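You operate a simulated robot arm through the tools that you are given. There is no shell and no other tool.

You are at the controls of a simulated robot arm. One attempt, no reset.

Task
Open the white sack; top the rice bin up to its red mark.
Fine: pull the red toggle; sack back, bin shut. Set down upright: white sack with a red toggle.

The check looks at the end state, three seconds after you hand in, the way a careful person would. Anything else that was tipped, shoved, dropped, spilled or broken makes it a failure.

Robot
A 6-joint arm with a two-finger gripper, fixed in place. Base frame: the origin is on the floor under the middle of its stand, x ahead of it, y to its left, z up. Units: m, rad, N and s.
It reaches about 1.637 m from its shoulder. Its first joint turns from -2.897 to 2.897 rad. Payload 3.43 kg.
The tool frame sits at the grasp point between the pads (the TCP): z along the fingers, y along the line on which they close. The tips reach 0.02 m beyond it. The gripper opens to 0.19 m; its body begins 0.248 m behind the TCP.
Orientation is that of the tool frame in the base frame, as [roll, pitch, yaw] about the fixed x, y, z axes, in that order (R = Rz(yaw) Ry(pitch) Rx(roll)). With the fingers straight down and closing along the base's y, the tool's x points along the base's -x, its y along +y and its z along -z.

Tools
- The arm moves only by the tool servo_tool. Its argument "series" is a list of rows, each an object of numbers (a shift or turn left out is 0, a gripper value left out holds the last): "wx", "wy", "wz": the turn, a rotation vector about the base's x, y, z in units of 5 degrees (1.0 is 5 degrees); "dx", "dy", "dz": the shift along the base's x, y, z in units of 30 mm (1.0 is 30 mm); "fingers": the closure, from 0 (fully open) to 1 (shut). In form: [{"wx": .., "wy": .., "wz": .., "dx": .., "dy": .., "dz": .., "fingers": ..}, ...]. A call has 1 to 20 rows; each row shifts and turns the commanded pose from where the row before left it. A call with a number of a shift or a turn outside -1 to 1 is refused whole. Rows are played at 5 a second. More than 0.05 m and 0.15 rad between two rows, or a gripper value outside its range, and nothing of the call is played. Where a pose cannot be reached the arm comes as near as it can. A force on the tool above 50 N (or 10 N above the force at the start of the call, whichever is more), or a blocked arm, ends the call early, and 0.2 s more pass. Each finger travels about 0.045 m/s and halts on what it meets, pressing with about 28 N; the grip force reading is that of the motor and also rises with nothing between the fingers. The clock runs only during rows and for 0.2 s after the last one: add rows that do not move to give the fingers time. The reply holds the time, the measured pose of the TCP, the force on the tool along the base axes, the opening and the grip force, in the units named above and with some noise, with the torque about the TCP (base axes, N m) and any sound that the robot's microphone picked up.
- Cameras (640 x 400 px; columns grow to the right, rows downward): "scene" is fixed at [0.4, -0.6516, 1.7296]; the picture's right is [0.53, -0.85, 0.00], its down [-0.67, -0.42, -0.61] and it looks along [0.52, 0.32, -0.79] (base axes); focal length 364 px, centre (320, 200). "wrist" rides on the gripper at [0.07, -0.008, -0.288] in the tool frame; the picture's right is [0.12, 0.99, 0.00], its down [-0.96, 0.12, -0.25] and it looks along [-0.25, 0.03, 0.97] (tool axes); focal length 261 px, centre (320, 200). There is no depth. A picture from a camera that has moved, and an enlarged one, comes with that camera's place and axes in the base frame and with its lens.
- get_image(camera): a new picture of that camera. It takes no simulated time.
- lift_body(by): slides the trunk up (or, below 0, down) by that many m; the arm rides with it, the base frame stays. It gives what a move gives, with no picture.
- close_up(camera, box): a new picture of the part [left, top, right, bottom] of that camera's present view, enlarged. It takes no simulated time.
- job_done(): hands the job in; it is judged then, once.

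Places have to be worked out from the pictures, the camera data and where the tool is seen. Open the gripper and draw the arm clear of the work before you hand the job in, unless the task says otherwise.

The tools are called after "Emit:" as name(argument=value, ...) on one line, values as JSON. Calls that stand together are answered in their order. servo_tool: Moves the arm, as the interface text tells. Its arguments: {"type":"object","properties":{"series":{"type":"array","items":{"type":"object","properties":{"wx":{"type":"number"},"wy":{"type":"number"},"wz":{"type":"number"},"dx":{"type":"number"},"dy":{"type":"number"},"dz":{"type":"number"},"fingers":{"type":"number"}}}}},"required":["series"]} The other tools are called the same way: lift_body (by) moves the trunk up or down; get_image (camera) takes a picture; close_up (camera, box) takes an enlarged picture of a part of a camera's view; job_done () hands the job in.

At the start:

```text
t: 0.0
eef_pos: [0.5224, -0.2722, 1.3398]
tcp_rot: [3.142, 0.002, 3.141]
contact_force: [-1.0, -0.5, -0.3]
moment: [0.0, 0.0, 0.0]
grip_width: 0.19
gripper_force: 0.1
trunk travel left (down, up): [-0.175, 0.065]
```

scene: 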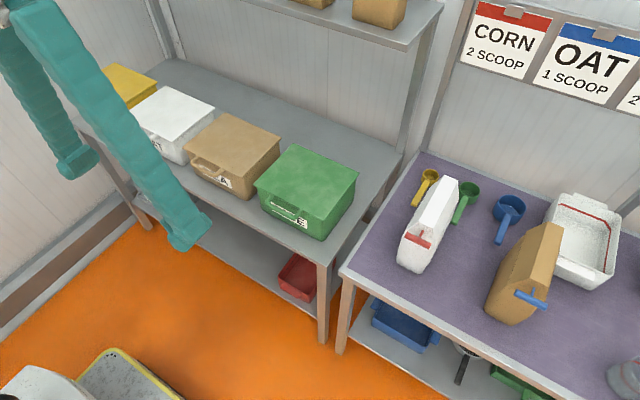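
wrist: 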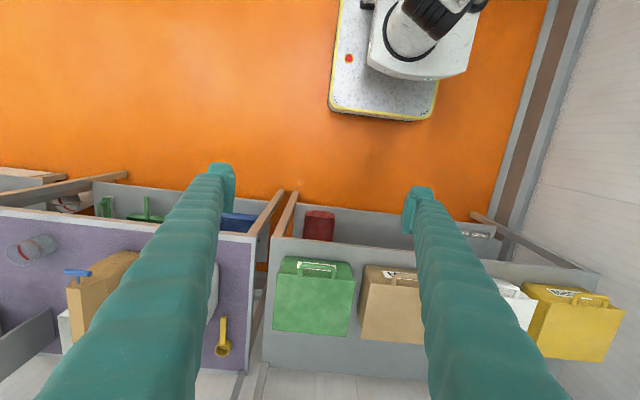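

I'll begin by looking closely at the scene: the bins on the left bench, and the sacks, scoops and open white bin on the purple table.

Emit:
close_up(camera="scene", box=[380, 140, 640, 340])

Emit:
close_up(camera="scene", box=[80, 50, 380, 250])

Emit:
close_up(camera="scene", box=[440, 0, 640, 120])

Emit:
close_up(camera="scene", box=[380, 220, 640, 400])

```text
2.00 times, centred on (510, 240) of scene
camera zoom: at [0.4, -0.6516, 1.7296], right [0.53, -0.85, 0.0], down [-0.67, -0.42, -0.61], along [0.52, 0.32, -0.79], focal length 728 px, centre (-60, 120)
```

zoom: 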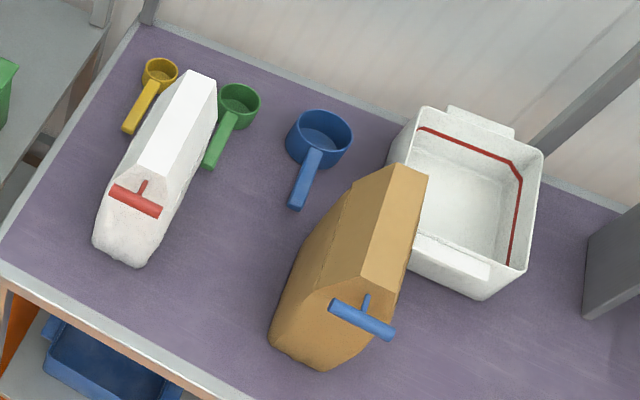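

```text
2.00 times, centred on (230, 150) of scene
camera zoom: at [0.4, -0.6516, 1.7296], right [0.53, -0.85, 0.0], down [-0.67, -0.42, -0.61], along [0.52, 0.32, -0.79], focal length 728 px, centre (500, 300)
```

zoom: 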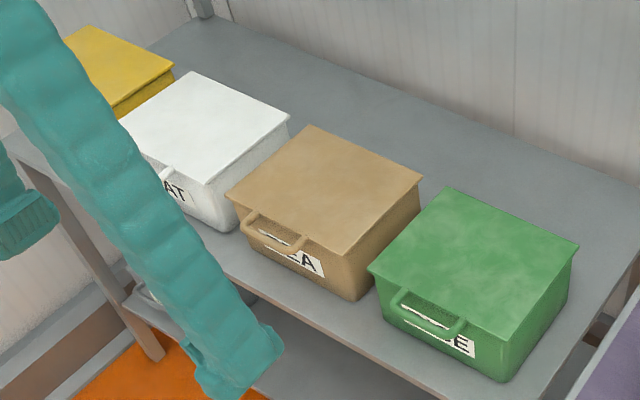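

```text
3.20 times, centred on (540, 60) of scene
camera zoom: at [0.4, -0.6516, 1.7296], right [0.53, -0.85, 0.0], down [-0.67, -0.42, -0.61], along [0.52, 0.32, -0.79], focal length 1164 px, centre (-384, 648)
```

zoom: 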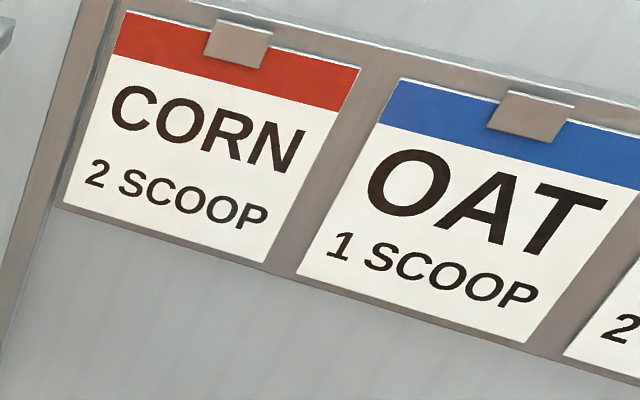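

```text
2.22 times, centred on (510, 310) of scene
camera zoom: at [0.4, -0.6516, 1.7296], right [0.53, -0.85, 0.0], down [-0.67, -0.42, -0.61], along [0.52, 0.32, -0.79], focal length 808 px, centre (-102, -44)
```

zoom: 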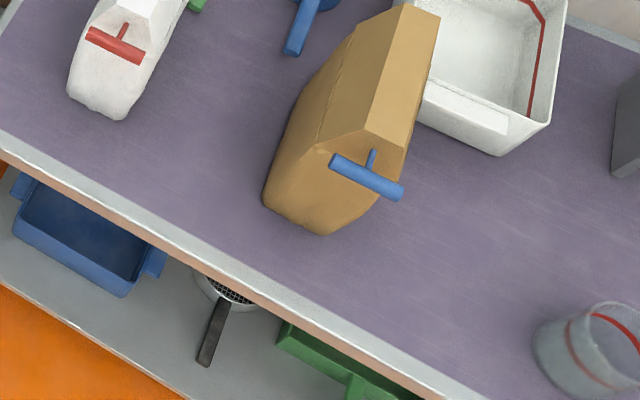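

The green bin's label ends in "E". I'll enlarge the wrist view to read the labels and to get points I can triangulate.

Emit:
close_up(camera="wrist", box=[260, 240, 440, 350])

Emit:
close_up(camera="wrist", box=[0, 160, 260, 400])

Emit:
close_up(camera="wrist", box=[460, 240, 640, 380])

Emit:
close_up(camera="scene", box=[240, 130, 370, 250])

```text
3.56 times, centred on (350, 295) of wrist
camera zoom: at [0.4519, -0.2811, 1.6259], right [-0.12, 0.99, 0.0], down [0.96, 0.12, 0.25], along [0.25, 0.03, -0.97], focal length 927 px, centre (213, -138)
```

zoom: 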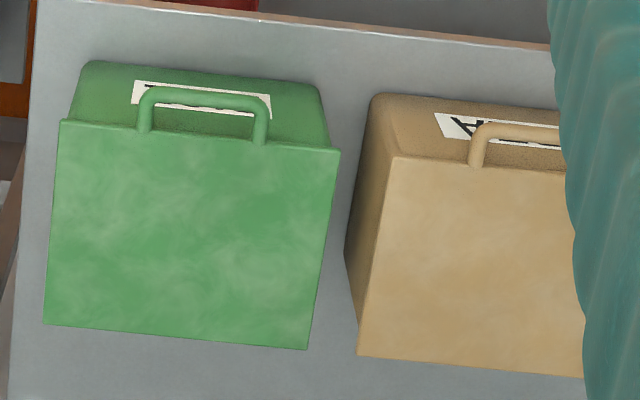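

```text
1.67 times, centred on (130, 280) of wrist
camera zoom: at [0.4519, -0.2811, 1.6259], right [-0.12, 0.99, 0.0], down [0.96, 0.12, 0.25], along [0.25, 0.03, -0.97], focal length 434 px, centre (637, 67)
```

zoom: 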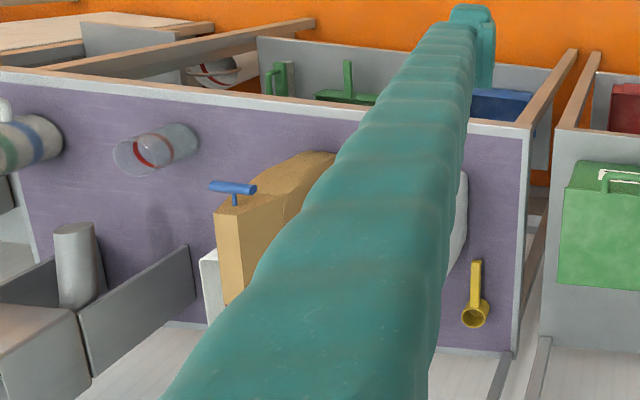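

```text
2.86 times, centred on (550, 310) of wrist
camera zoom: at [0.4519, -0.2811, 1.6259], right [-0.12, 0.99, 0.0], down [0.96, 0.12, 0.25], along [0.25, 0.03, -0.97], focal length 745 px, centre (-337, -114)
```

zoom: 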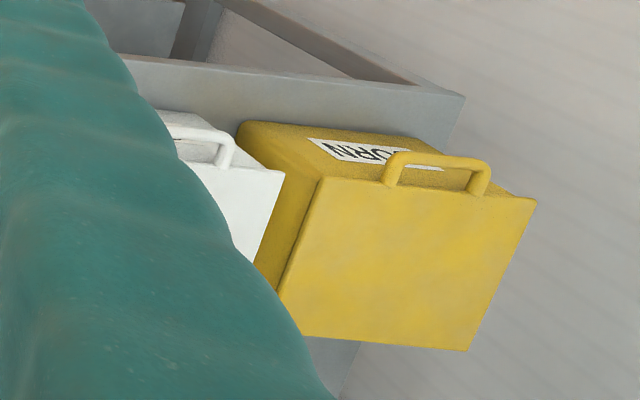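

```text
3.33 times, centred on (305, 190) of scene
camera zoom: at [0.4, -0.6516, 1.7296], right [0.53, -0.85, 0.0], down [-0.67, -0.42, -0.61], along [0.52, 0.32, -0.79], focal length 1213 px, centre (370, 233)
```

zoom: 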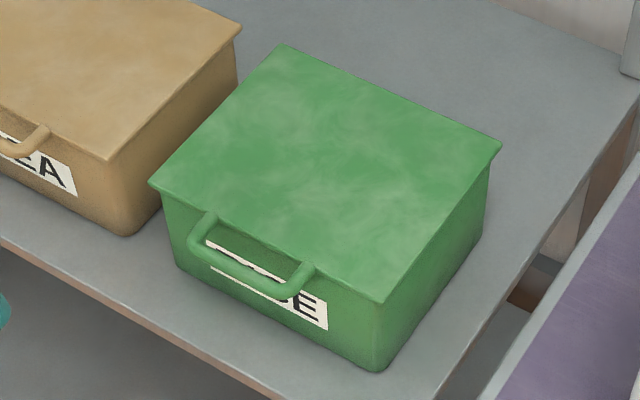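

The bins read CORN, OAT, PEA and "..E" on the green one, so green is probably RICE, with a lid handle at the front. I put its lid at about x 0.89–1.10, y −0.365 to −0.115, z 0.90. Next I'll swing the arm over toward the purple table at height to look at the white sack.

Emit:
servo_tool(series=[{"dy": -1}, {"dy": -1}, {"dy": -1}, {"dy": -1}, {"dy": -1}, {"dy": -1}, {"dy": -1}, {"dy": -1}, {"dy": -1}, {"dy": -1}, {"dy": -1}, {"dy": -1}])

Emit:
get_image(camera="wrist")

Emit:
get_image(camera="scene")

```text
t: 2.6
eef_pos: [0.5045, -0.6183, 1.2832]
tcp_rot: [-3.134, 0.006, -3.141]
contact_force: [-0.1, 0.4, -0.2]
moment: [-0.12, 0.0, 0.02]
grip_width: 0.19
gripper_force: 0.1
out of reach, approached as far as the arm can: row 5, 6, 7, 8, 9, 10, 11, 12
trunk travel left (down, up): [-0.175, 0.065]
```

```text
taken
camera wrist: at [0.4335, -0.6251, 1.5707], right [-0.12, 0.99, -0.01], down [0.96, 0.12, 0.25], along [0.25, 0.02, -0.97], focal length 261 px, centre (320, 200)
```

wrist: 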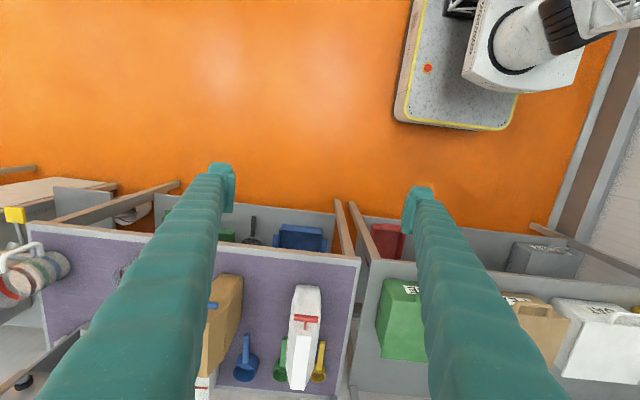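

```text
taken
```

scene: 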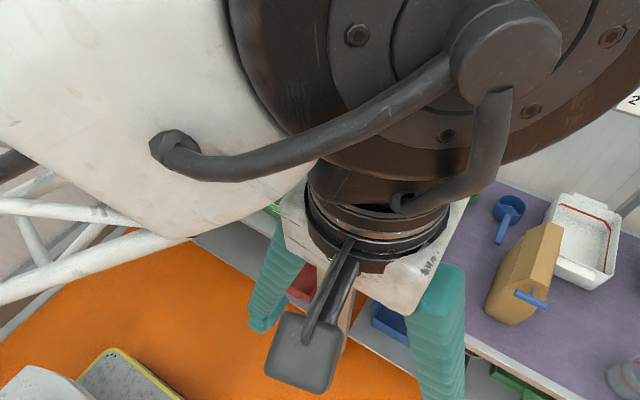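

Now the wrist camera sees the white sack upright at the left-centre of the purple table, with the red toggle facing me. I'll enlarge that area, along with the green bin.

Emit:
close_up(camera="wrist", box=[200, 260, 360, 400])

Emit:
close_up(camera="wrist", box=[350, 220, 640, 400])

Emit:
close_up(camera="wrist", box=[0, 180, 200, 330])

```text
2.86 times, centred on (280, 330) of wrist
camera zoom: at [0.4335, -0.6251, 1.5707], right [-0.12, 0.99, -0.01], down [0.96, 0.12, 0.25], along [0.25, 0.02, -0.97], focal length 745 px, centre (434, -171)
```

zoom: 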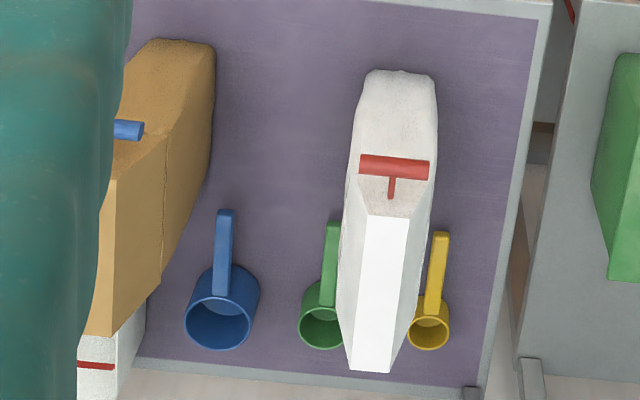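

```text
2.21 times, centred on (495, 310) of wrist
camera zoom: at [0.4335, -0.6251, 1.5707], right [-0.12, 0.99, -0.01], down [0.96, 0.12, 0.25], along [0.25, 0.02, -0.97], focal length 575 px, centre (-66, -43)
```

zoom: 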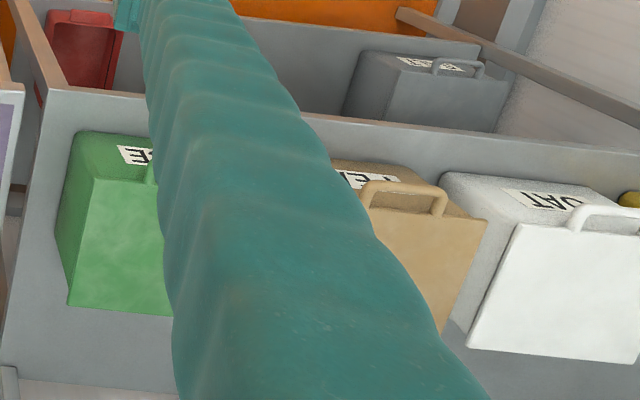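

```text
2.67 times, centred on (100, 255) of wrist
camera zoom: at [0.4335, -0.6251, 1.5707], right [-0.12, 0.99, -0.01], down [0.96, 0.12, 0.25], along [0.25, 0.02, -0.97], focal length 695 px, centre (907, 53)
```

zoom: 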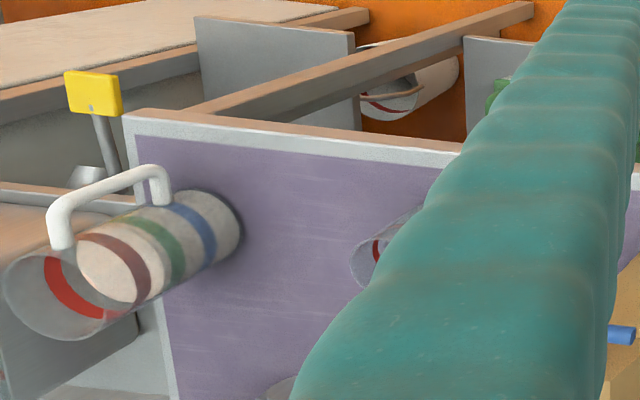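

There is also a grey lidded bin on the lower shelf with a label I can't read, so I'll enlarge that before committing to the green one.

Emit:
close_up(camera="wrist", box=[510, 235, 600, 290])

Emit:
close_up(camera="wrist", box=[370, 270, 430, 310])

```text
7.11 times, centred on (555, 262) of wrist
camera zoom: at [0.4335, -0.6251, 1.5707], right [-0.12, 0.99, -0.01], down [0.96, 0.12, 0.25], along [0.25, 0.02, -0.97], focal length 1854 px, centre (-1351, -244)
```

zoom: 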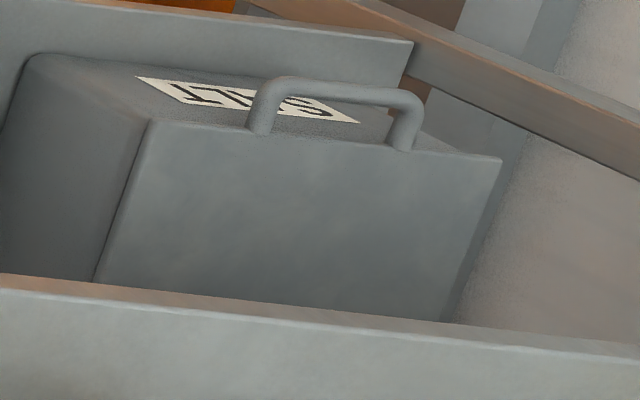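

```text
10.00 times, centred on (400, 290) of wrist
camera zoom: at [0.4335, -0.6251, 1.5707], right [-0.12, 0.99, -0.01], down [0.96, 0.12, 0.25], along [0.25, 0.02, -0.97], focal length 2606 px, centre (-480, -700)
```

zoom: 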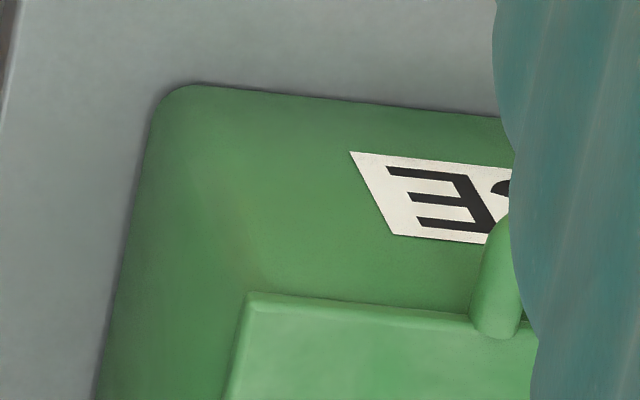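

The grey bin reads SALT and the green one shows "CE", which confirms RICE. I'll tilt the wrist forward now to see the sack and toggle from a lower angle.

Emit:
servo_tool(series=[{"dz": -1, "wy": -1}, {"dz": -1, "wy": -1}, {"dz": -1, "wy": -1}, {"dz": -1, "wy": -1}, {"dz": -1, "wy": -1}, {"wy": -1}, {"wy": -1}, {"wy": -1}, {}])

Emit:
get_image(camera="wrist")

```text
t: 4.6
eef_pos: [0.5078, -0.6154, 1.132]
tcp_rot: [-3.141, 0.7, 3.14]
contact_force: [-0.6, 0.5, -0.4]
moment: [-0.03, 0.0, 0.01]
grip_width: 0.19
gripper_force: 0.1
trunk travel left (down, up): [-0.175, 0.065]
```

```text
taken
camera wrist: at [0.2679, -0.6242, 1.3065], right [-0.09, 0.99, -0.08], down [0.58, 0.12, 0.81], along [0.81, 0.03, -0.58], focal length 261 px, centre (320, 200)
```

wrist: 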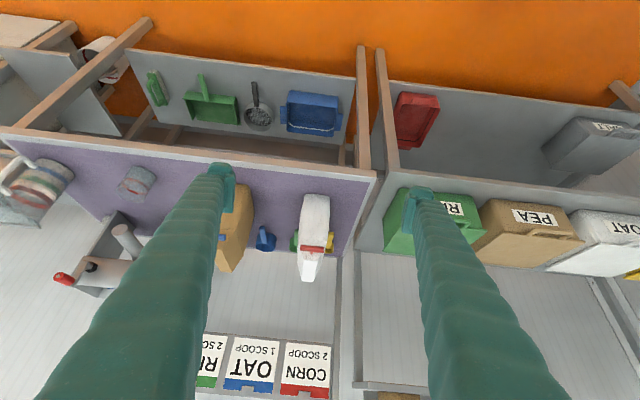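

Emit:
close_up(camera="wrist", box=[270, 170, 370, 290])

Emit:
close_up(camera="wrist", box=[370, 170, 530, 280])

Emit:
close_up(camera="wrist", box=[190, 310, 350, 400])

Emit:
close_up(camera="wrist", box=[0, 130, 240, 310])

```text
3.33 times, centred on (320, 230) of wrist
camera zoom: at [0.2679, -0.6242, 1.3065], right [-0.09, 0.99, -0.08], down [0.58, 0.12, 0.81], along [0.81, 0.03, -0.58], focal length 869 px, centre (320, 100)
```

zoom: 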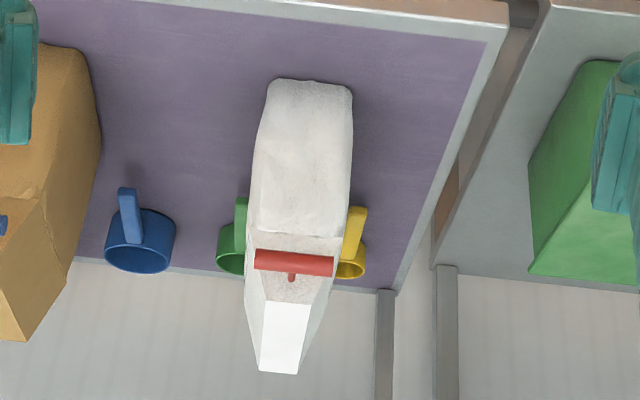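

```text
3.64 times, centred on (450, 225) of wrist
camera zoom: at [0.2679, -0.6242, 1.3065], right [-0.09, 0.99, -0.08], down [0.58, 0.12, 0.81], along [0.81, 0.03, -0.58], focal length 948 px, centre (-153, 109)
```

zoom: 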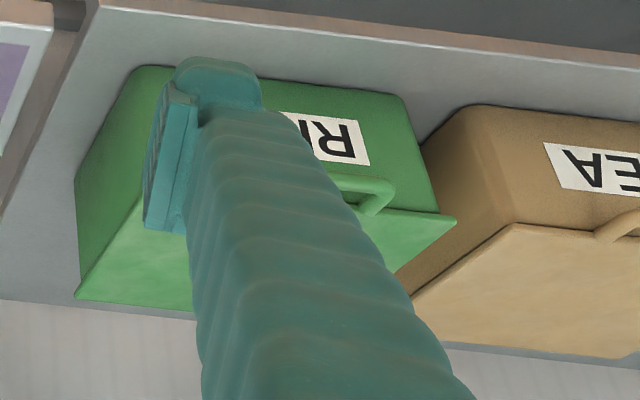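

```text
4.00 times, centred on (270, 355) of wrist
camera zoom: at [0.2679, -0.6242, 1.3065], right [-0.09, 0.99, -0.08], down [0.58, 0.12, 0.81], along [0.81, 0.03, -0.58], focal length 1043 px, centre (520, -420)
```

zoom: 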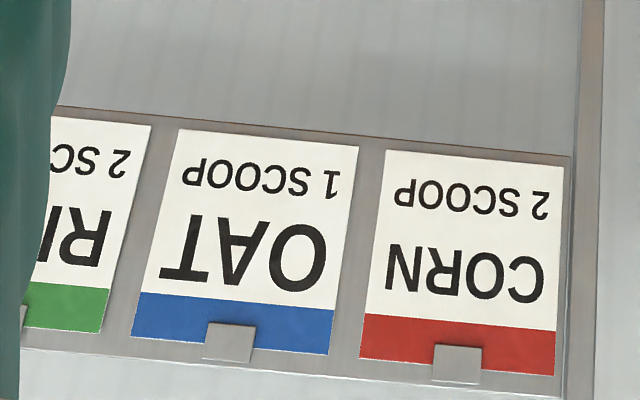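

```text
2.22 times, centred on (120, 220) of wrist
camera zoom: at [0.2679, -0.6242, 1.3065], right [-0.09, 0.99, -0.08], down [0.58, 0.12, 0.81], along [0.81, 0.03, -0.58], focal length 579 px, centre (764, 156)
```

zoom: 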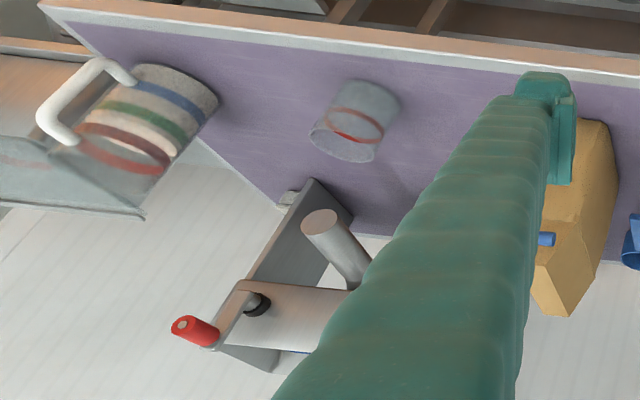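

The labels confirm green is RICE. I put the table top at z≈0.806 and the sack top at z≈1.046 (x 0.905–1.07, y≈−0.61), with the toggle bar near (0.873, −0.609, 1.03) lying along y. I'll move closer to inspect the toggle.

Emit:
servo_tool(series=[{"dx": 1}, {"dx": 1}, {"dx": 1}, {"dx": 1}, {"dx": 1}, {"dx": 1}, {"dx": 1, "dz": -1}, {}])

Emit:
get_image(camera="wrist")

Emit:
get_image(camera="scene")

```text
t: 6.4
eef_pos: [0.7169, -0.614, 1.1028]
tcp_rot: [3.139, 0.697, -3.14]
contact_force: [0.3, 0.3, -0.5]
moment: [0.01, -0.01, 0.01]
grip_width: 0.1898
gripper_force: 0.0
trunk travel left (down, up): [-0.175, 0.065]
```

```text
taken
camera wrist: at [0.478, -0.623, 1.2777], right [-0.09, 0.99, -0.08], down [0.58, 0.11, 0.81], along [0.81, 0.03, -0.58], focal length 261 px, centre (320, 200)
```

wrist: 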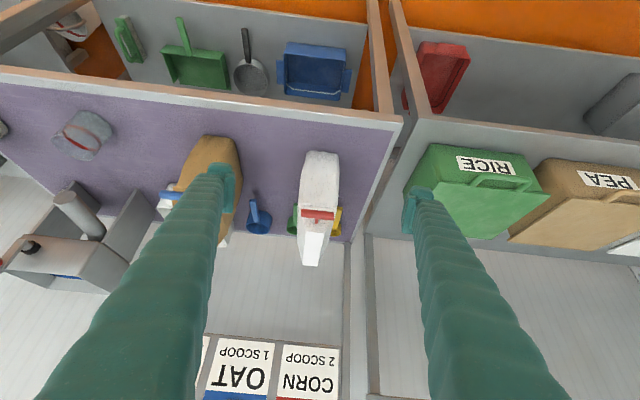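

```text
taken
```

scene: 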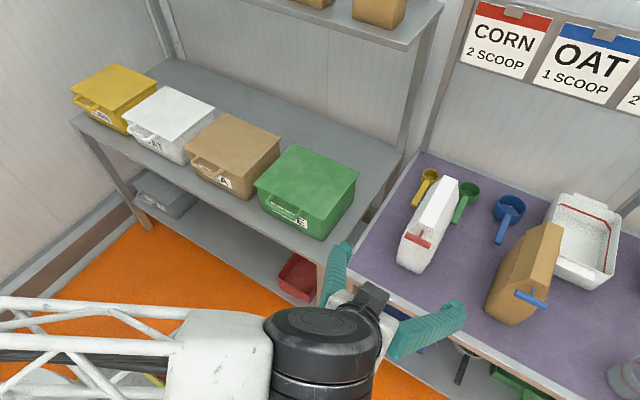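

The RICE label is now fully readable. I'll enlarge the sack's toggle and the rice bin's lid.

Emit:
close_up(camera="wrist", box=[280, 140, 360, 280])

Emit:
close_up(camera="wrist", box=[395, 130, 555, 250])

Emit:
close_up(camera="scene", box=[390, 160, 490, 280])

```text
2.86 times, centred on (320, 210) of wrist
camera zoom: at [0.478, -0.623, 1.2777], right [-0.09, 0.99, -0.08], down [0.58, 0.11, 0.81], along [0.81, 0.03, -0.58], focal length 745 px, centre (320, 171)
```

zoom: 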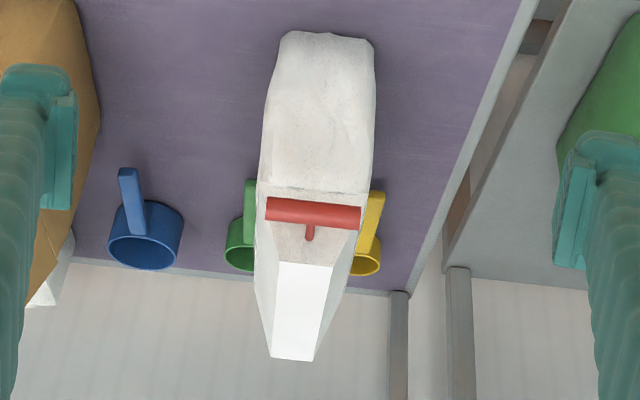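

```text
3.33 times, centred on (475, 190) of wrist
camera zoom: at [0.478, -0.623, 1.2777], right [-0.09, 0.99, -0.08], down [0.58, 0.11, 0.81], along [0.81, 0.03, -0.58], focal length 869 px, centre (-197, 233)
```

zoom: 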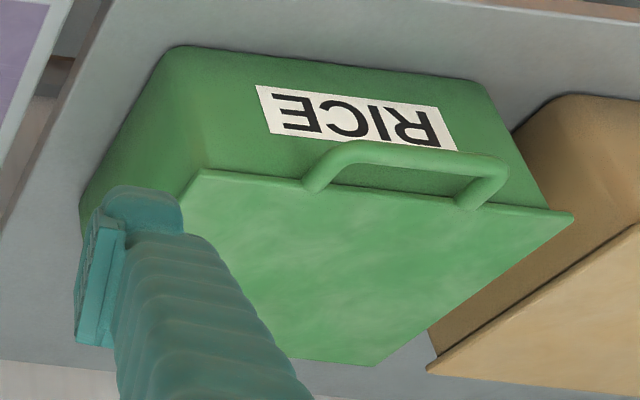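

```text
3.33 times, centred on (440, 220) of scene
camera zoom: at [0.4, -0.6516, 1.7296], right [0.53, -0.85, 0.0], down [-0.67, -0.42, -0.61], along [0.52, 0.32, -0.79], focal length 1213 px, centre (-80, 133)
```

zoom: 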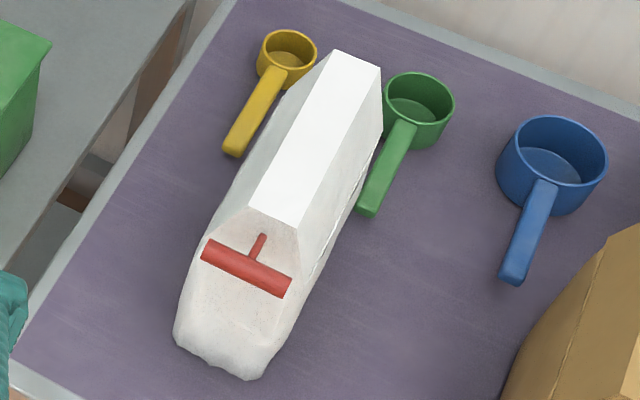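

The toggle is a T-bar about 6 cm long along y at about (0.871, −0.610, 1.029), with its stem along x into the sack's front slope. The rice lid handle is a U in the lid plane, with its bar at about (0.847, −0.24, 0.90). I'll open the bin first, starting by moving across to line up with the handle.

Emit:
servo_tool(series=[{"dy": 1}, {"dy": 1}, {"dy": 1}, {"dy": 1}, {"dy": 1}, {"dy": 1}, {"dy": 1}, {"dy": 1}, {"dy": 1}, {"dy": 1}, {"dy": 1}, {"dy": 1}, {"dy": 0.5}, {}])

Emit:
get_image(camera="wrist")

```text
t: 9.4
eef_pos: [0.7175, -0.2401, 1.1029]
tcp_rot: [-3.141, 0.698, 3.141]
contact_force: [0.0, 0.8, 0.0]
moment: [0.0, -0.04, -0.02]
grip_width: 0.19
gripper_force: 0.1
trunk travel left (down, up): [-0.175, 0.065]
```

```text
taken
camera wrist: at [0.4792, -0.2489, 1.2777], right [-0.09, 0.99, -0.08], down [0.58, 0.12, 0.81], along [0.81, 0.03, -0.58], focal length 261 px, centre (320, 200)
```

wrist: 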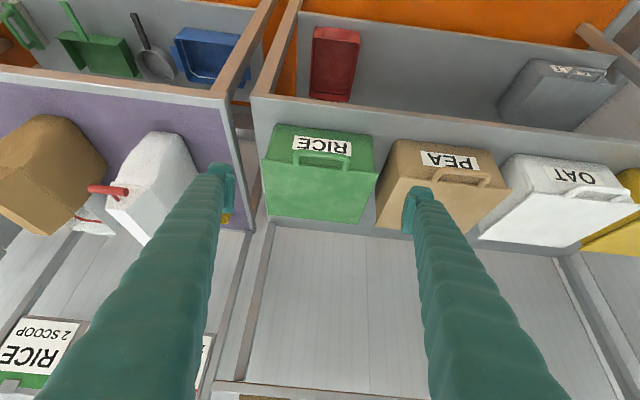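

This view shows the sack from its side and the bin straight on, so I'll enlarge both.

Emit:
close_up(camera="wrist", box=[60, 110, 240, 250])

Emit:
close_up(camera="wrist", box=[245, 110, 395, 230])

```text
2.86 times, centred on (150, 180) of wrist
camera zoom: at [0.4792, -0.2489, 1.2777], right [-0.09, 0.99, -0.08], down [0.58, 0.12, 0.81], along [0.81, 0.03, -0.58], focal length 745 px, centre (806, 257)
```

zoom: 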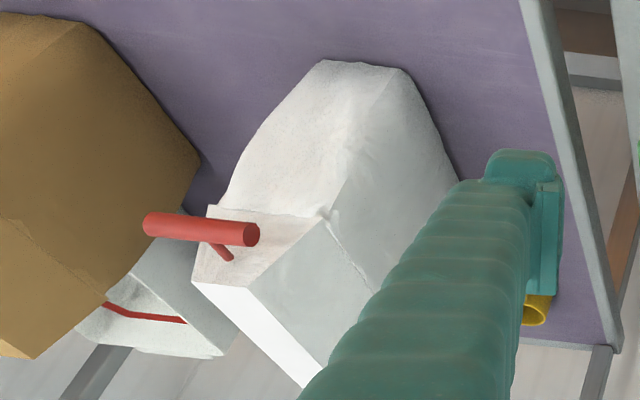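

```text
3.33 times, centred on (320, 170) of wrist
camera zoom: at [0.4792, -0.2489, 1.2777], right [-0.09, 0.99, -0.08], down [0.58, 0.12, 0.81], along [0.81, 0.03, -0.58], focal length 869 px, centre (320, 300)
```

zoom: 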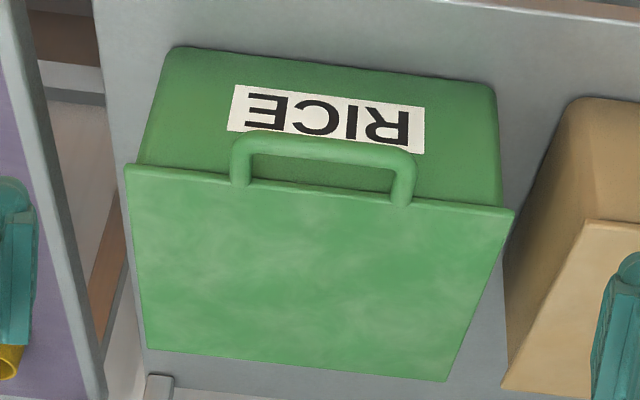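

The handle bar centre comes out at (0.850, −0.242, 0.90), about 11 cm wide along y. I'll approach along the tool axis with the fingers straddling the handle.

Emit:
servo_tool(series=[{"dx": 0.8, "dz": -1}, {"dx": 0.8, "dz": -1}, {"dx": 0.7, "dz": -1}, {"dx": 0.7, "dz": -1}, {"dx": 0.3, "dz": -0.6, "dy": -0.07}, {}])

Emit:
get_image(camera="wrist")

Emit:
get_image(camera="scene")

```text
t: 10.8
eef_pos: [0.8177, -0.2437, 0.9666]
tcp_rot: [3.141, 0.698, -3.14]
contact_force: [-0.7, 0.1, 0.3]
moment: [-0.02, 0.0, 0.04]
grip_width: 0.1899
gripper_force: 0.1
trunk travel left (down, up): [-0.175, 0.065]
```

```text
taken
camera wrist: at [0.5781, -0.253, 1.1413], right [-0.09, 0.99, -0.08], down [0.58, 0.12, 0.81], along [0.81, 0.03, -0.58], focal length 261 px, centre (320, 200)
```

wrist: 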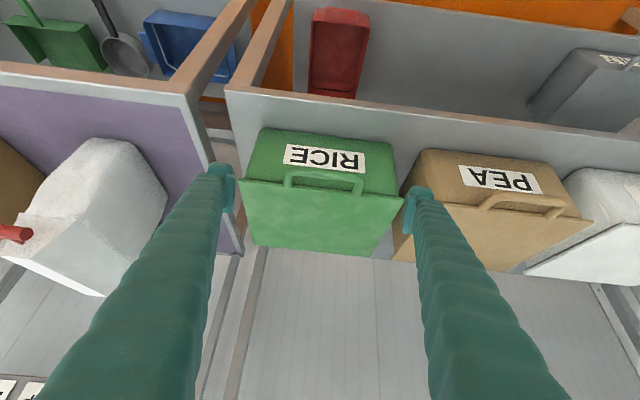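

```text
taken
```

scene: 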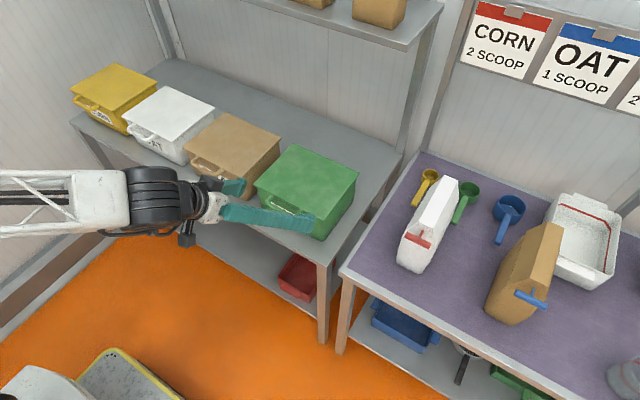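

The fingers straddle the handle almost symmetrically. I'll make the final short approach to about (0.853, −0.240, 0.902) and close on the handle ends.

Emit:
servo_tool(series=[{"dx": 0.4, "dz": -0.7, "dy": 0.1}, {"dx": 0.4, "dz": -0.7}, {"dx": 0.35, "dz": -0.7}, {}])

Emit:
get_image(camera="wrist")

Emit:
close_up(camera="scene", box=[190, 130, 370, 260])

```text
t: 11.8
eef_pos: [0.8523, -0.2406, 0.9019]
tcp_rot: [-3.141, 0.697, -3.14]
contact_force: [0.2, 0.1, -0.3]
moment: [0.01, 0.01, 0.01]
grip_width: 0.1897
gripper_force: 0.1
trunk travel left (down, up): [-0.175, 0.065]
```

```text
taken
camera wrist: at [0.6137, -0.25, 1.0769], right [-0.09, 0.99, -0.08], down [0.58, 0.12, 0.81], along [0.81, 0.03, -0.58], focal length 261 px, centre (320, 200)
```

wrist: 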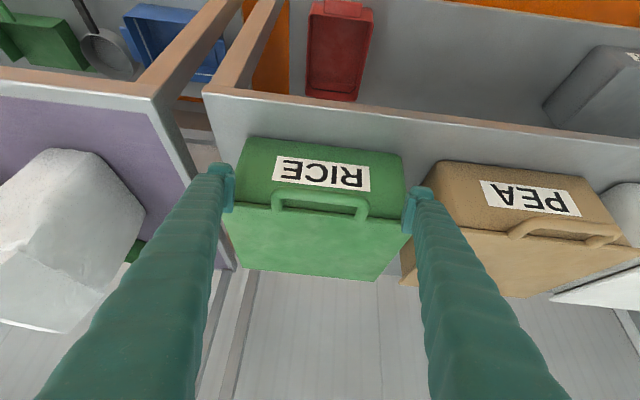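

```text
3.08 times, centred on (280, 195) of scene
camera zoom: at [0.4, -0.6516, 1.7296], right [0.53, -0.85, 0.0], down [-0.67, -0.42, -0.61], along [0.52, 0.32, -0.79], focal length 1119 px, centre (443, 215)
```

zoom: 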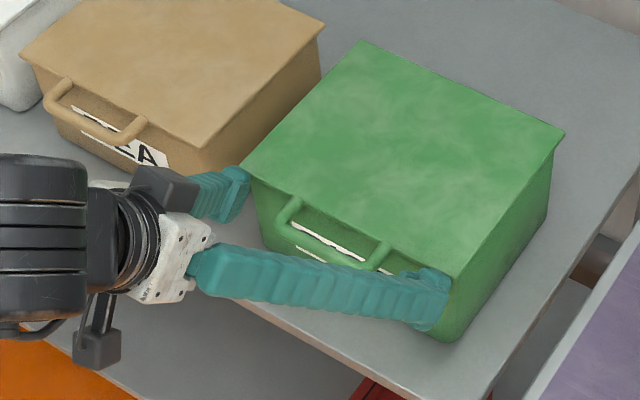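

The handle bar sits right at the TCP, centred between the pads. Closing on it now.

Emit:
servo_tool(series=[{"fingers": 0.5}, {"fingers": 0.5}, {"fingers": 0.5}, {"fingers": 0.5}, {"fingers": 0.5}, {"fingers": 0.5}, {"fingers": 0.5}])

Emit:
get_image(camera="wrist")

```text
t: 13.4
eef_pos: [0.8519, -0.2407, 0.9021]
tcp_rot: [3.141, 0.697, 3.141]
contact_force: [-1.6, 4.8, 0.3]
moment: [0.23, -0.05, 0.24]
grip_width: 0.1122
gripper_force: 45.2
trunk travel left (down, up): [-0.175, 0.065]
```

```text
taken
camera wrist: at [0.6137, -0.2495, 1.0771], right [-0.09, 0.99, -0.08], down [0.58, 0.12, 0.81], along [0.81, 0.03, -0.58], focal length 261 px, centre (320, 200)
```

wrist: 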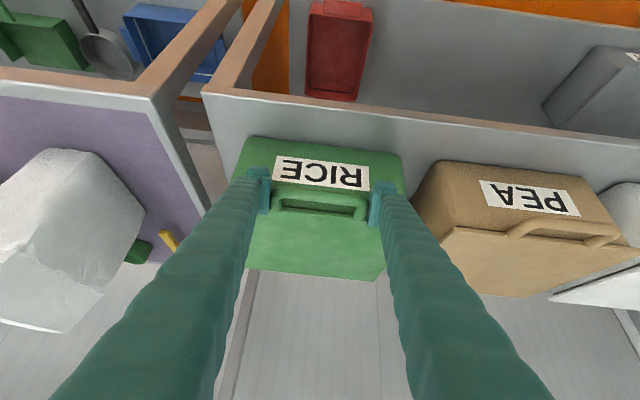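

Gripped at 0.112 m opening. I'll lift gently along an arc about an assumed rear hinge (x≈1.10, z≈0.90), turning the tool with the lid and watching the force.

Emit:
servo_tool(series=[{"dx": 0.03, "dz": 0.71, "wy": 1}, {"dx": 0.09, "dz": 0.71, "wy": 1}, {}])

Emit:
close_up(camera="scene", box=[190, 130, 370, 260])

```text
t: 14.2
eef_pos: [0.8558, -0.2399, 0.9445]
tcp_rot: [3.141, 0.521, -3.141]
contact_force: [-7.1, -0.7, -1.7]
moment: [-0.71, 0.63, 0.05]
grip_width: 0.1121
gripper_force: 45.4
trunk travel left (down, up): [-0.175, 0.065]
```

```text
3.08 times, centred on (280, 195) of scene
camera zoom: at [0.4, -0.6516, 1.7296], right [0.53, -0.85, 0.0], down [-0.67, -0.42, -0.61], along [0.52, 0.32, -0.79], focal length 1119 px, centre (443, 215)
```

zoom: 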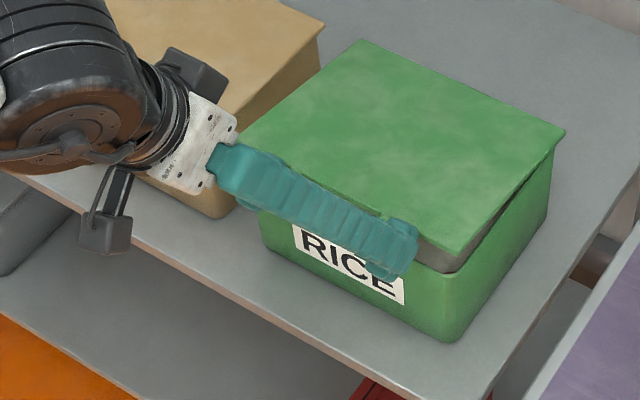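

The lid is hinged at the rear and opening, with a mild −x reaction. I'll continue along the arc with a little less forward motion.

Emit:
servo_tool(series=[{"dx": 0.1, "dz": 0.7, "wy": 1}, {"dx": 0.18, "dz": 0.69, "wy": 1}, {}])

```text
t: 15.0
eef_pos: [0.8647, -0.24, 0.9845]
tcp_rot: [3.141, 0.35, 3.141]
contact_force: [30.8, -8.3, -8.8]
moment: [0.01, -0.35, 0.31]
grip_width: 0.1118
gripper_force: 45.1
trunk travel left (down, up): [-0.175, 0.065]
```

The force is now +31 N in x, so I held it too far back and the nominal 0.248 m radius was right. I'll correct that and continue the arc without turning the tool, so the handle can pivot between the pads.

Emit:
servo_tool(series=[{"dx": 0.09, "dz": 0.06}, {"dx": 0.14, "dz": 0.36}, {"dx": 0.14, "dz": 0.33}, {}])

Emit:
close_up(camera="scene", box=[190, 100, 370, 230])

```text
t: 16.0
eef_pos: [0.8732, -0.2412, 1.0059]
tcp_rot: [3.141, 0.349, 3.141]
contact_force: [-6.4, -13.5, -4.6]
moment: [0.15, 1.36, -0.31]
grip_width: 0.1116
gripper_force: 44.9
trunk travel left (down, up): [-0.175, 0.065]
```

```text
3.08 times, centred on (280, 165) of scene
camera zoom: at [0.4, -0.6516, 1.7296], right [0.53, -0.85, 0.0], down [-0.67, -0.42, -0.61], along [0.52, 0.32, -0.79], focal length 1119 px, centre (443, 308)
```

zoom: 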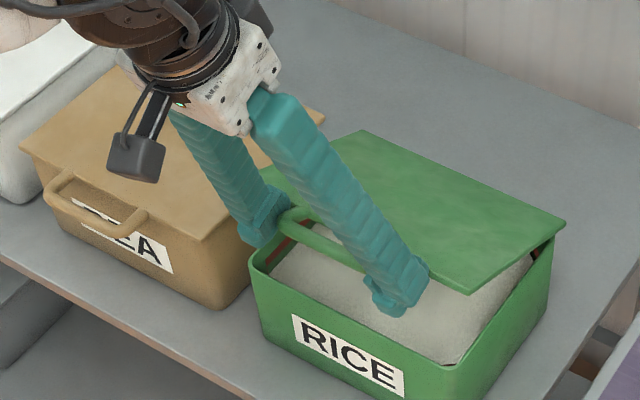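

The lid is about 25° open and I can see white rice inside. I'll continue the arc in small steps, easing the side load slightly.

Emit:
servo_tool(series=[{"dx": 0.17, "dz": 0.33, "dy": -0.03, "wy": 0.3}, {"dx": 0.18, "dz": 0.32, "wy": 0.3}, {"dx": 0.19, "dz": 0.31, "wy": 0.3}, {"dx": 0.2, "dz": 0.3, "wy": 0.3}, {}])

Emit:
close_up(camera="scene", box=[190, 80, 370, 230])

```text
t: 17.2
eef_pos: [0.8965, -0.2403, 1.0463]
tcp_rot: [-3.141, 0.243, -3.141]
contact_force: [-11.5, 1.2, 4.2]
moment: [0.86, 0.54, -0.07]
grip_width: 0.1118
gripper_force: 45.0
trunk travel left (down, up): [-0.175, 0.065]
```

```text
2.67 times, centred on (280, 155) of scene
camera zoom: at [0.4, -0.6516, 1.7296], right [0.53, -0.85, 0.0], down [-0.67, -0.42, -0.61], along [0.52, 0.32, -0.79], focal length 970 px, centre (427, 320)
```

zoom: 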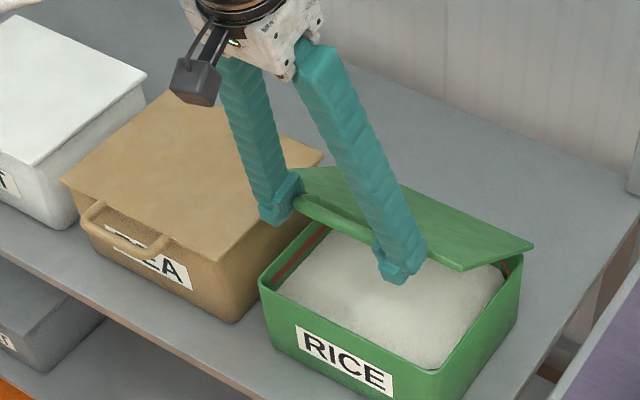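

About 36° open with low forces. I'll continue in 5° arc steps.

Emit:
servo_tool(series=[{"dx": 0.44, "dz": 0.54, "wy": 0.5}, {"dx": 0.487, "dz": 0.533, "wy": 0.5}, {"dx": 0.533, "dz": 0.487, "wy": 0.5}, {}])

Emit:
close_up(camera="scene", box=[190, 50, 390, 230])

```text
t: 18.2
eef_pos: [0.9427, -0.2407, 1.0914]
tcp_rot: [-3.141, 0.114, 3.141]
contact_force: [3.7, 0.8, -9.6]
moment: [-0.18, 0.5, -0.08]
grip_width: 0.1114
gripper_force: 44.8
trunk travel left (down, up): [-0.175, 0.065]
```

```text
2.22 times, centred on (290, 140) of scene
camera zoom: at [0.4, -0.6516, 1.7296], right [0.53, -0.85, 0.0], down [-0.67, -0.42, -0.61], along [0.52, 0.32, -0.79], focal length 808 px, centre (387, 333)
```

zoom: 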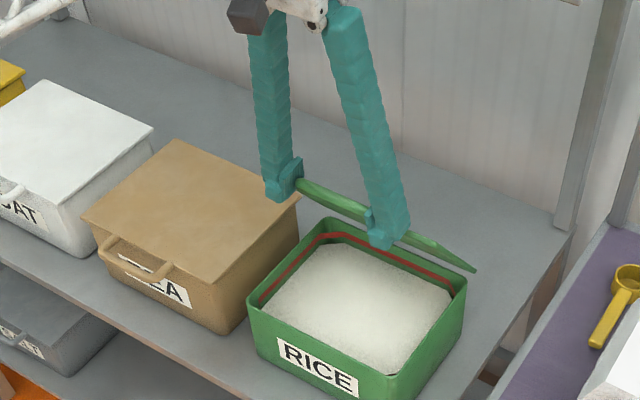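

The interior is now visible, with the rice surface clearly below a red line running around the wall. I'll keep opening toward vertical.

Emit:
servo_tool(series=[{"dx": 0.573, "dz": 0.437, "wy": 0.4}, {"dx": 0.607, "dz": 0.39, "wy": 0.4}, {"dx": 0.64, "dz": 0.333, "wy": 0.4}, {"dx": 0.667, "dz": 0.273}, {}])

Emit:
get_image(camera="scene")

```text
t: 19.4
eef_pos: [1.0019, -0.2399, 1.1296]
tcp_rot: [-3.139, 0.017, 3.139]
contact_force: [-7.4, -17.8, 3.5]
moment: [0.17, 1.22, -0.7]
grip_width: 0.111
gripper_force: 44.4
out of reach, approached as far as the arm can: row 4
trunk travel left (down, up): [-0.175, 0.065]
```

```text
taken
```

scene: 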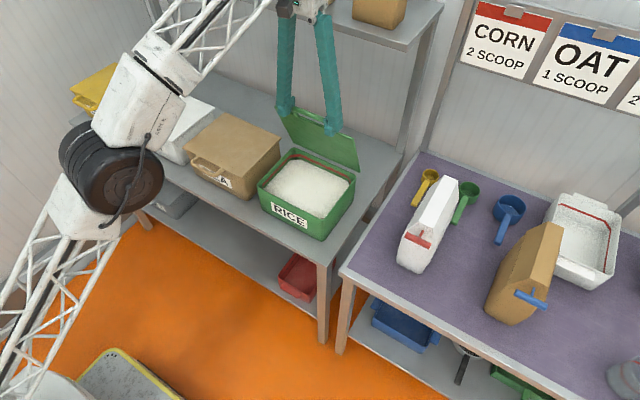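

Row 4 reached the arm's limit with the tool vertical, at a lid angle of about 66°. Tilting the tool forward brings the wrist back into reach while the handle pivots in the pads, so I'll do that while continuing the arc.

Emit:
servo_tool(series=[{"wy": -1, "dy": -0.04}, {"wy": -1}, {"wy": -1, "dx": 0.25, "dz": 0.12}, {"wy": -1, "dx": 0.33, "dz": 0.13}, {}])

Emit:
close_up(camera="scene", box=[190, 50, 390, 230])

```text
t: 20.6
eef_pos: [1.0205, -0.2401, 1.1326]
tcp_rot: [3.141, 0.357, 3.14]
contact_force: [-0.9, -12.7, -13.7]
moment: [0.28, 1.06, 0.15]
grip_width: 0.1111
gripper_force: 45.4
trunk travel left (down, up): [-0.175, 0.065]
```

```text
2.22 times, centred on (290, 140) of scene
camera zoom: at [0.4, -0.6516, 1.7296], right [0.53, -0.85, 0.0], down [-0.67, -0.42, -0.61], along [0.52, 0.32, -0.79], focal length 808 px, centre (387, 333)
```

zoom: 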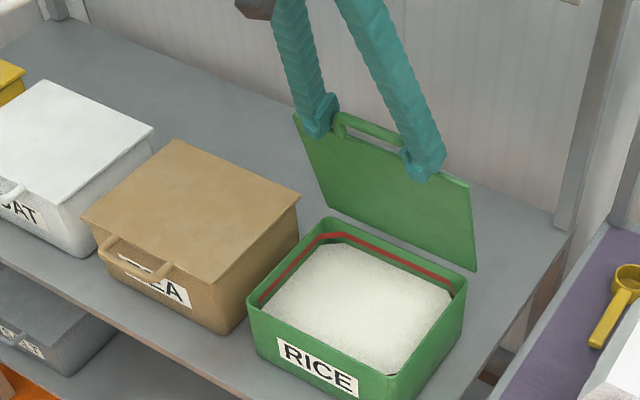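

Emit:
servo_tool(series=[{"dx": 0.55, "dz": 0.24, "wy": -0.6, "dy": -0.03}, {"dx": 0.7, "dz": 0.16, "wy": -0.6}, {"dx": 0.7, "dz": 0.1, "wy": -0.6}, {}])

Emit:
close_up(camera="scene", box=[190, 50, 390, 230])

```text
t: 21.6
eef_pos: [1.0784, -0.2397, 1.1499]
tcp_rot: [-3.141, 0.514, -3.142]
contact_force: [-0.9, 0.5, -11.4]
moment: [-0.26, 0.44, -0.03]
grip_width: 0.11
gripper_force: 45.1
trunk travel left (down, up): [-0.175, 0.065]
```

```text
2.22 times, centred on (290, 140) of scene
camera zoom: at [0.4, -0.6516, 1.7296], right [0.53, -0.85, 0.0], down [-0.67, -0.42, -0.61], along [0.52, 0.32, -0.79], focal length 808 px, centre (387, 333)
```

zoom: 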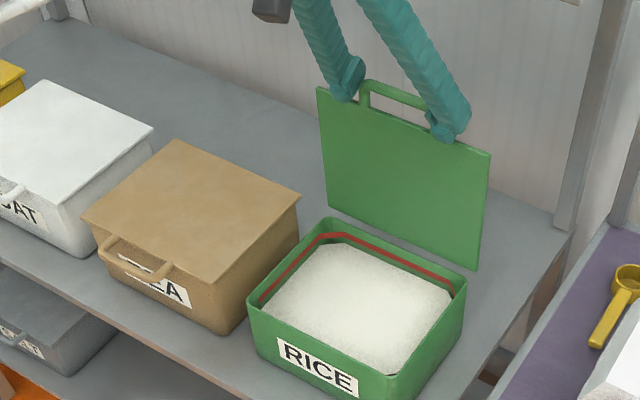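

About 85° open. I'll continue past vertical in small steps, watching for a hinge stop.

Emit:
servo_tool(series=[{"dx": 0.7, "dz": 0.02, "wy": -0.5}, {"dx": 0.7, "dz": -0.05, "wy": -0.5}, {"dx": 0.35, "dz": -0.04, "wy": -0.5}, {}])

Emit:
close_up(camera="scene", box=[190, 50, 390, 230])

```text
t: 22.6
eef_pos: [1.1296, -0.2383, 1.149]
tcp_rot: [3.141, 0.648, -3.141]
contact_force: [-2.5, 1.3, 3.3]
moment: [0.24, -0.05, 0.19]
grip_width: 0.0962
gripper_force: 0.6
trunk travel left (down, up): [-0.175, 0.065]
```

```text
2.22 times, centred on (290, 140) of scene
camera zoom: at [0.4, -0.6516, 1.7296], right [0.53, -0.85, 0.0], down [-0.67, -0.42, -0.61], along [0.52, 0.32, -0.79], focal length 808 px, centre (387, 333)
```

zoom: 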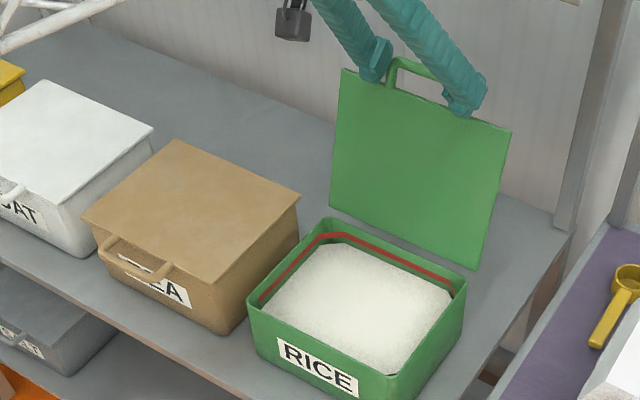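

The pads slipped off the handle (opening is now 0.096), with the lid close to vertical or slightly past it. I'll check with the wrist camera before moving.

Emit:
get_image(camera="wrist")

Emit:
close_up(camera="scene", box=[280, 50, 380, 150])

```text
taken
camera wrist: at [0.9001, -0.2487, 1.335], right [-0.1, 0.99, -0.07], down [0.62, 0.12, 0.78], along [0.78, 0.03, -0.62], focal length 261 px, centre (320, 200)
```

wrist: 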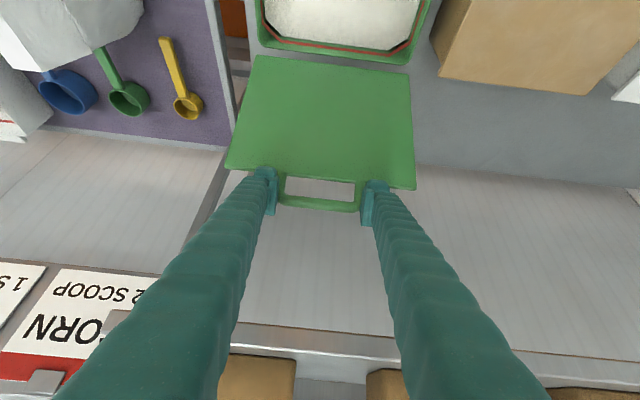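

```text
4.00 times, centred on (330, 100) of scene
camera zoom: at [0.4, -0.6516, 1.7296], right [0.53, -0.85, 0.0], down [-0.67, -0.42, -0.61], along [0.52, 0.32, -0.79], focal length 1455 px, centre (280, 600)
```

zoom: 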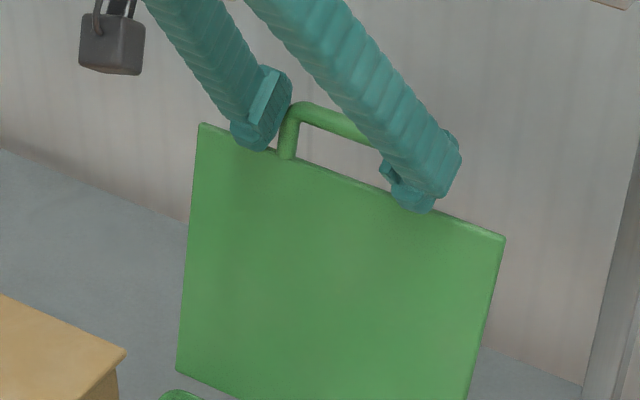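

I estimate the lid at about 102–105°, past vertical, so it should rest open on its own. I'll open the fingers and back away toward the robot, then check the lid stays put.

Emit:
servo_tool(series=[{"fingers": 0.3}, {"fingers": 0.1}, {"fingers": 0.0}, {"fingers": 0.0}, {"fingers": 0.0}, {"dx": -0.6, "dz": 0.3}, {"dx": -1, "dz": 0.5}, {"dx": -1}, {"dx": -1}, {"dx": -1}])

Emit:
get_image(camera="scene")

Emit:
get_image(camera="wrist")

```text
t: 24.8
eef_pos: [0.9934, -0.2427, 1.1687]
tcp_rot: [3.141, 0.646, -3.14]
contact_force: [0.5, -0.9, -0.2]
moment: [0.02, -0.01, -0.01]
grip_width: 0.1901
gripper_force: 0.0
trunk travel left (down, up): [-0.175, 0.065]
```

```text
taken
```

scene: 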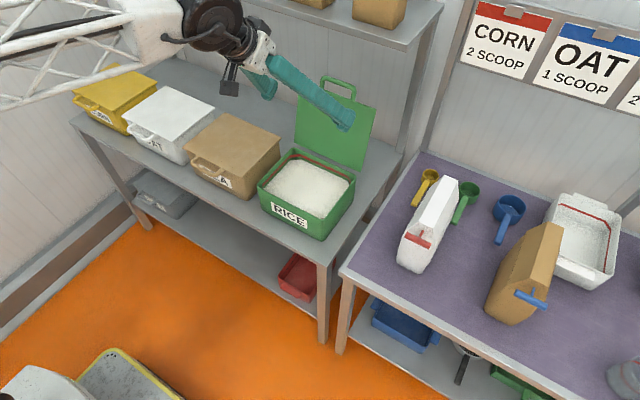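

```text
taken
camera wrist: at [0.7642, -0.2507, 1.3569], right [-0.1, 0.99, -0.07], down [0.62, 0.12, 0.78], along [0.78, 0.03, -0.63], focal length 261 px, centre (320, 200)
```

wrist: 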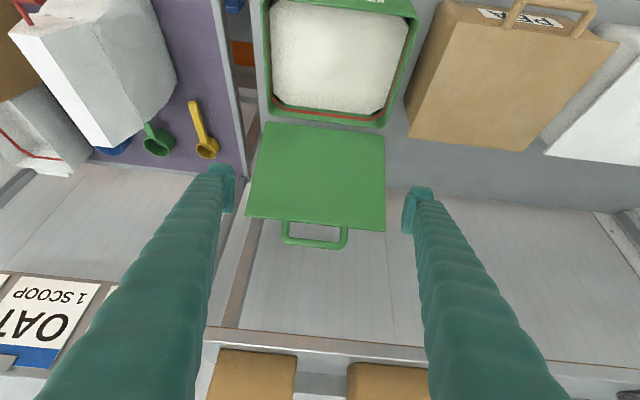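

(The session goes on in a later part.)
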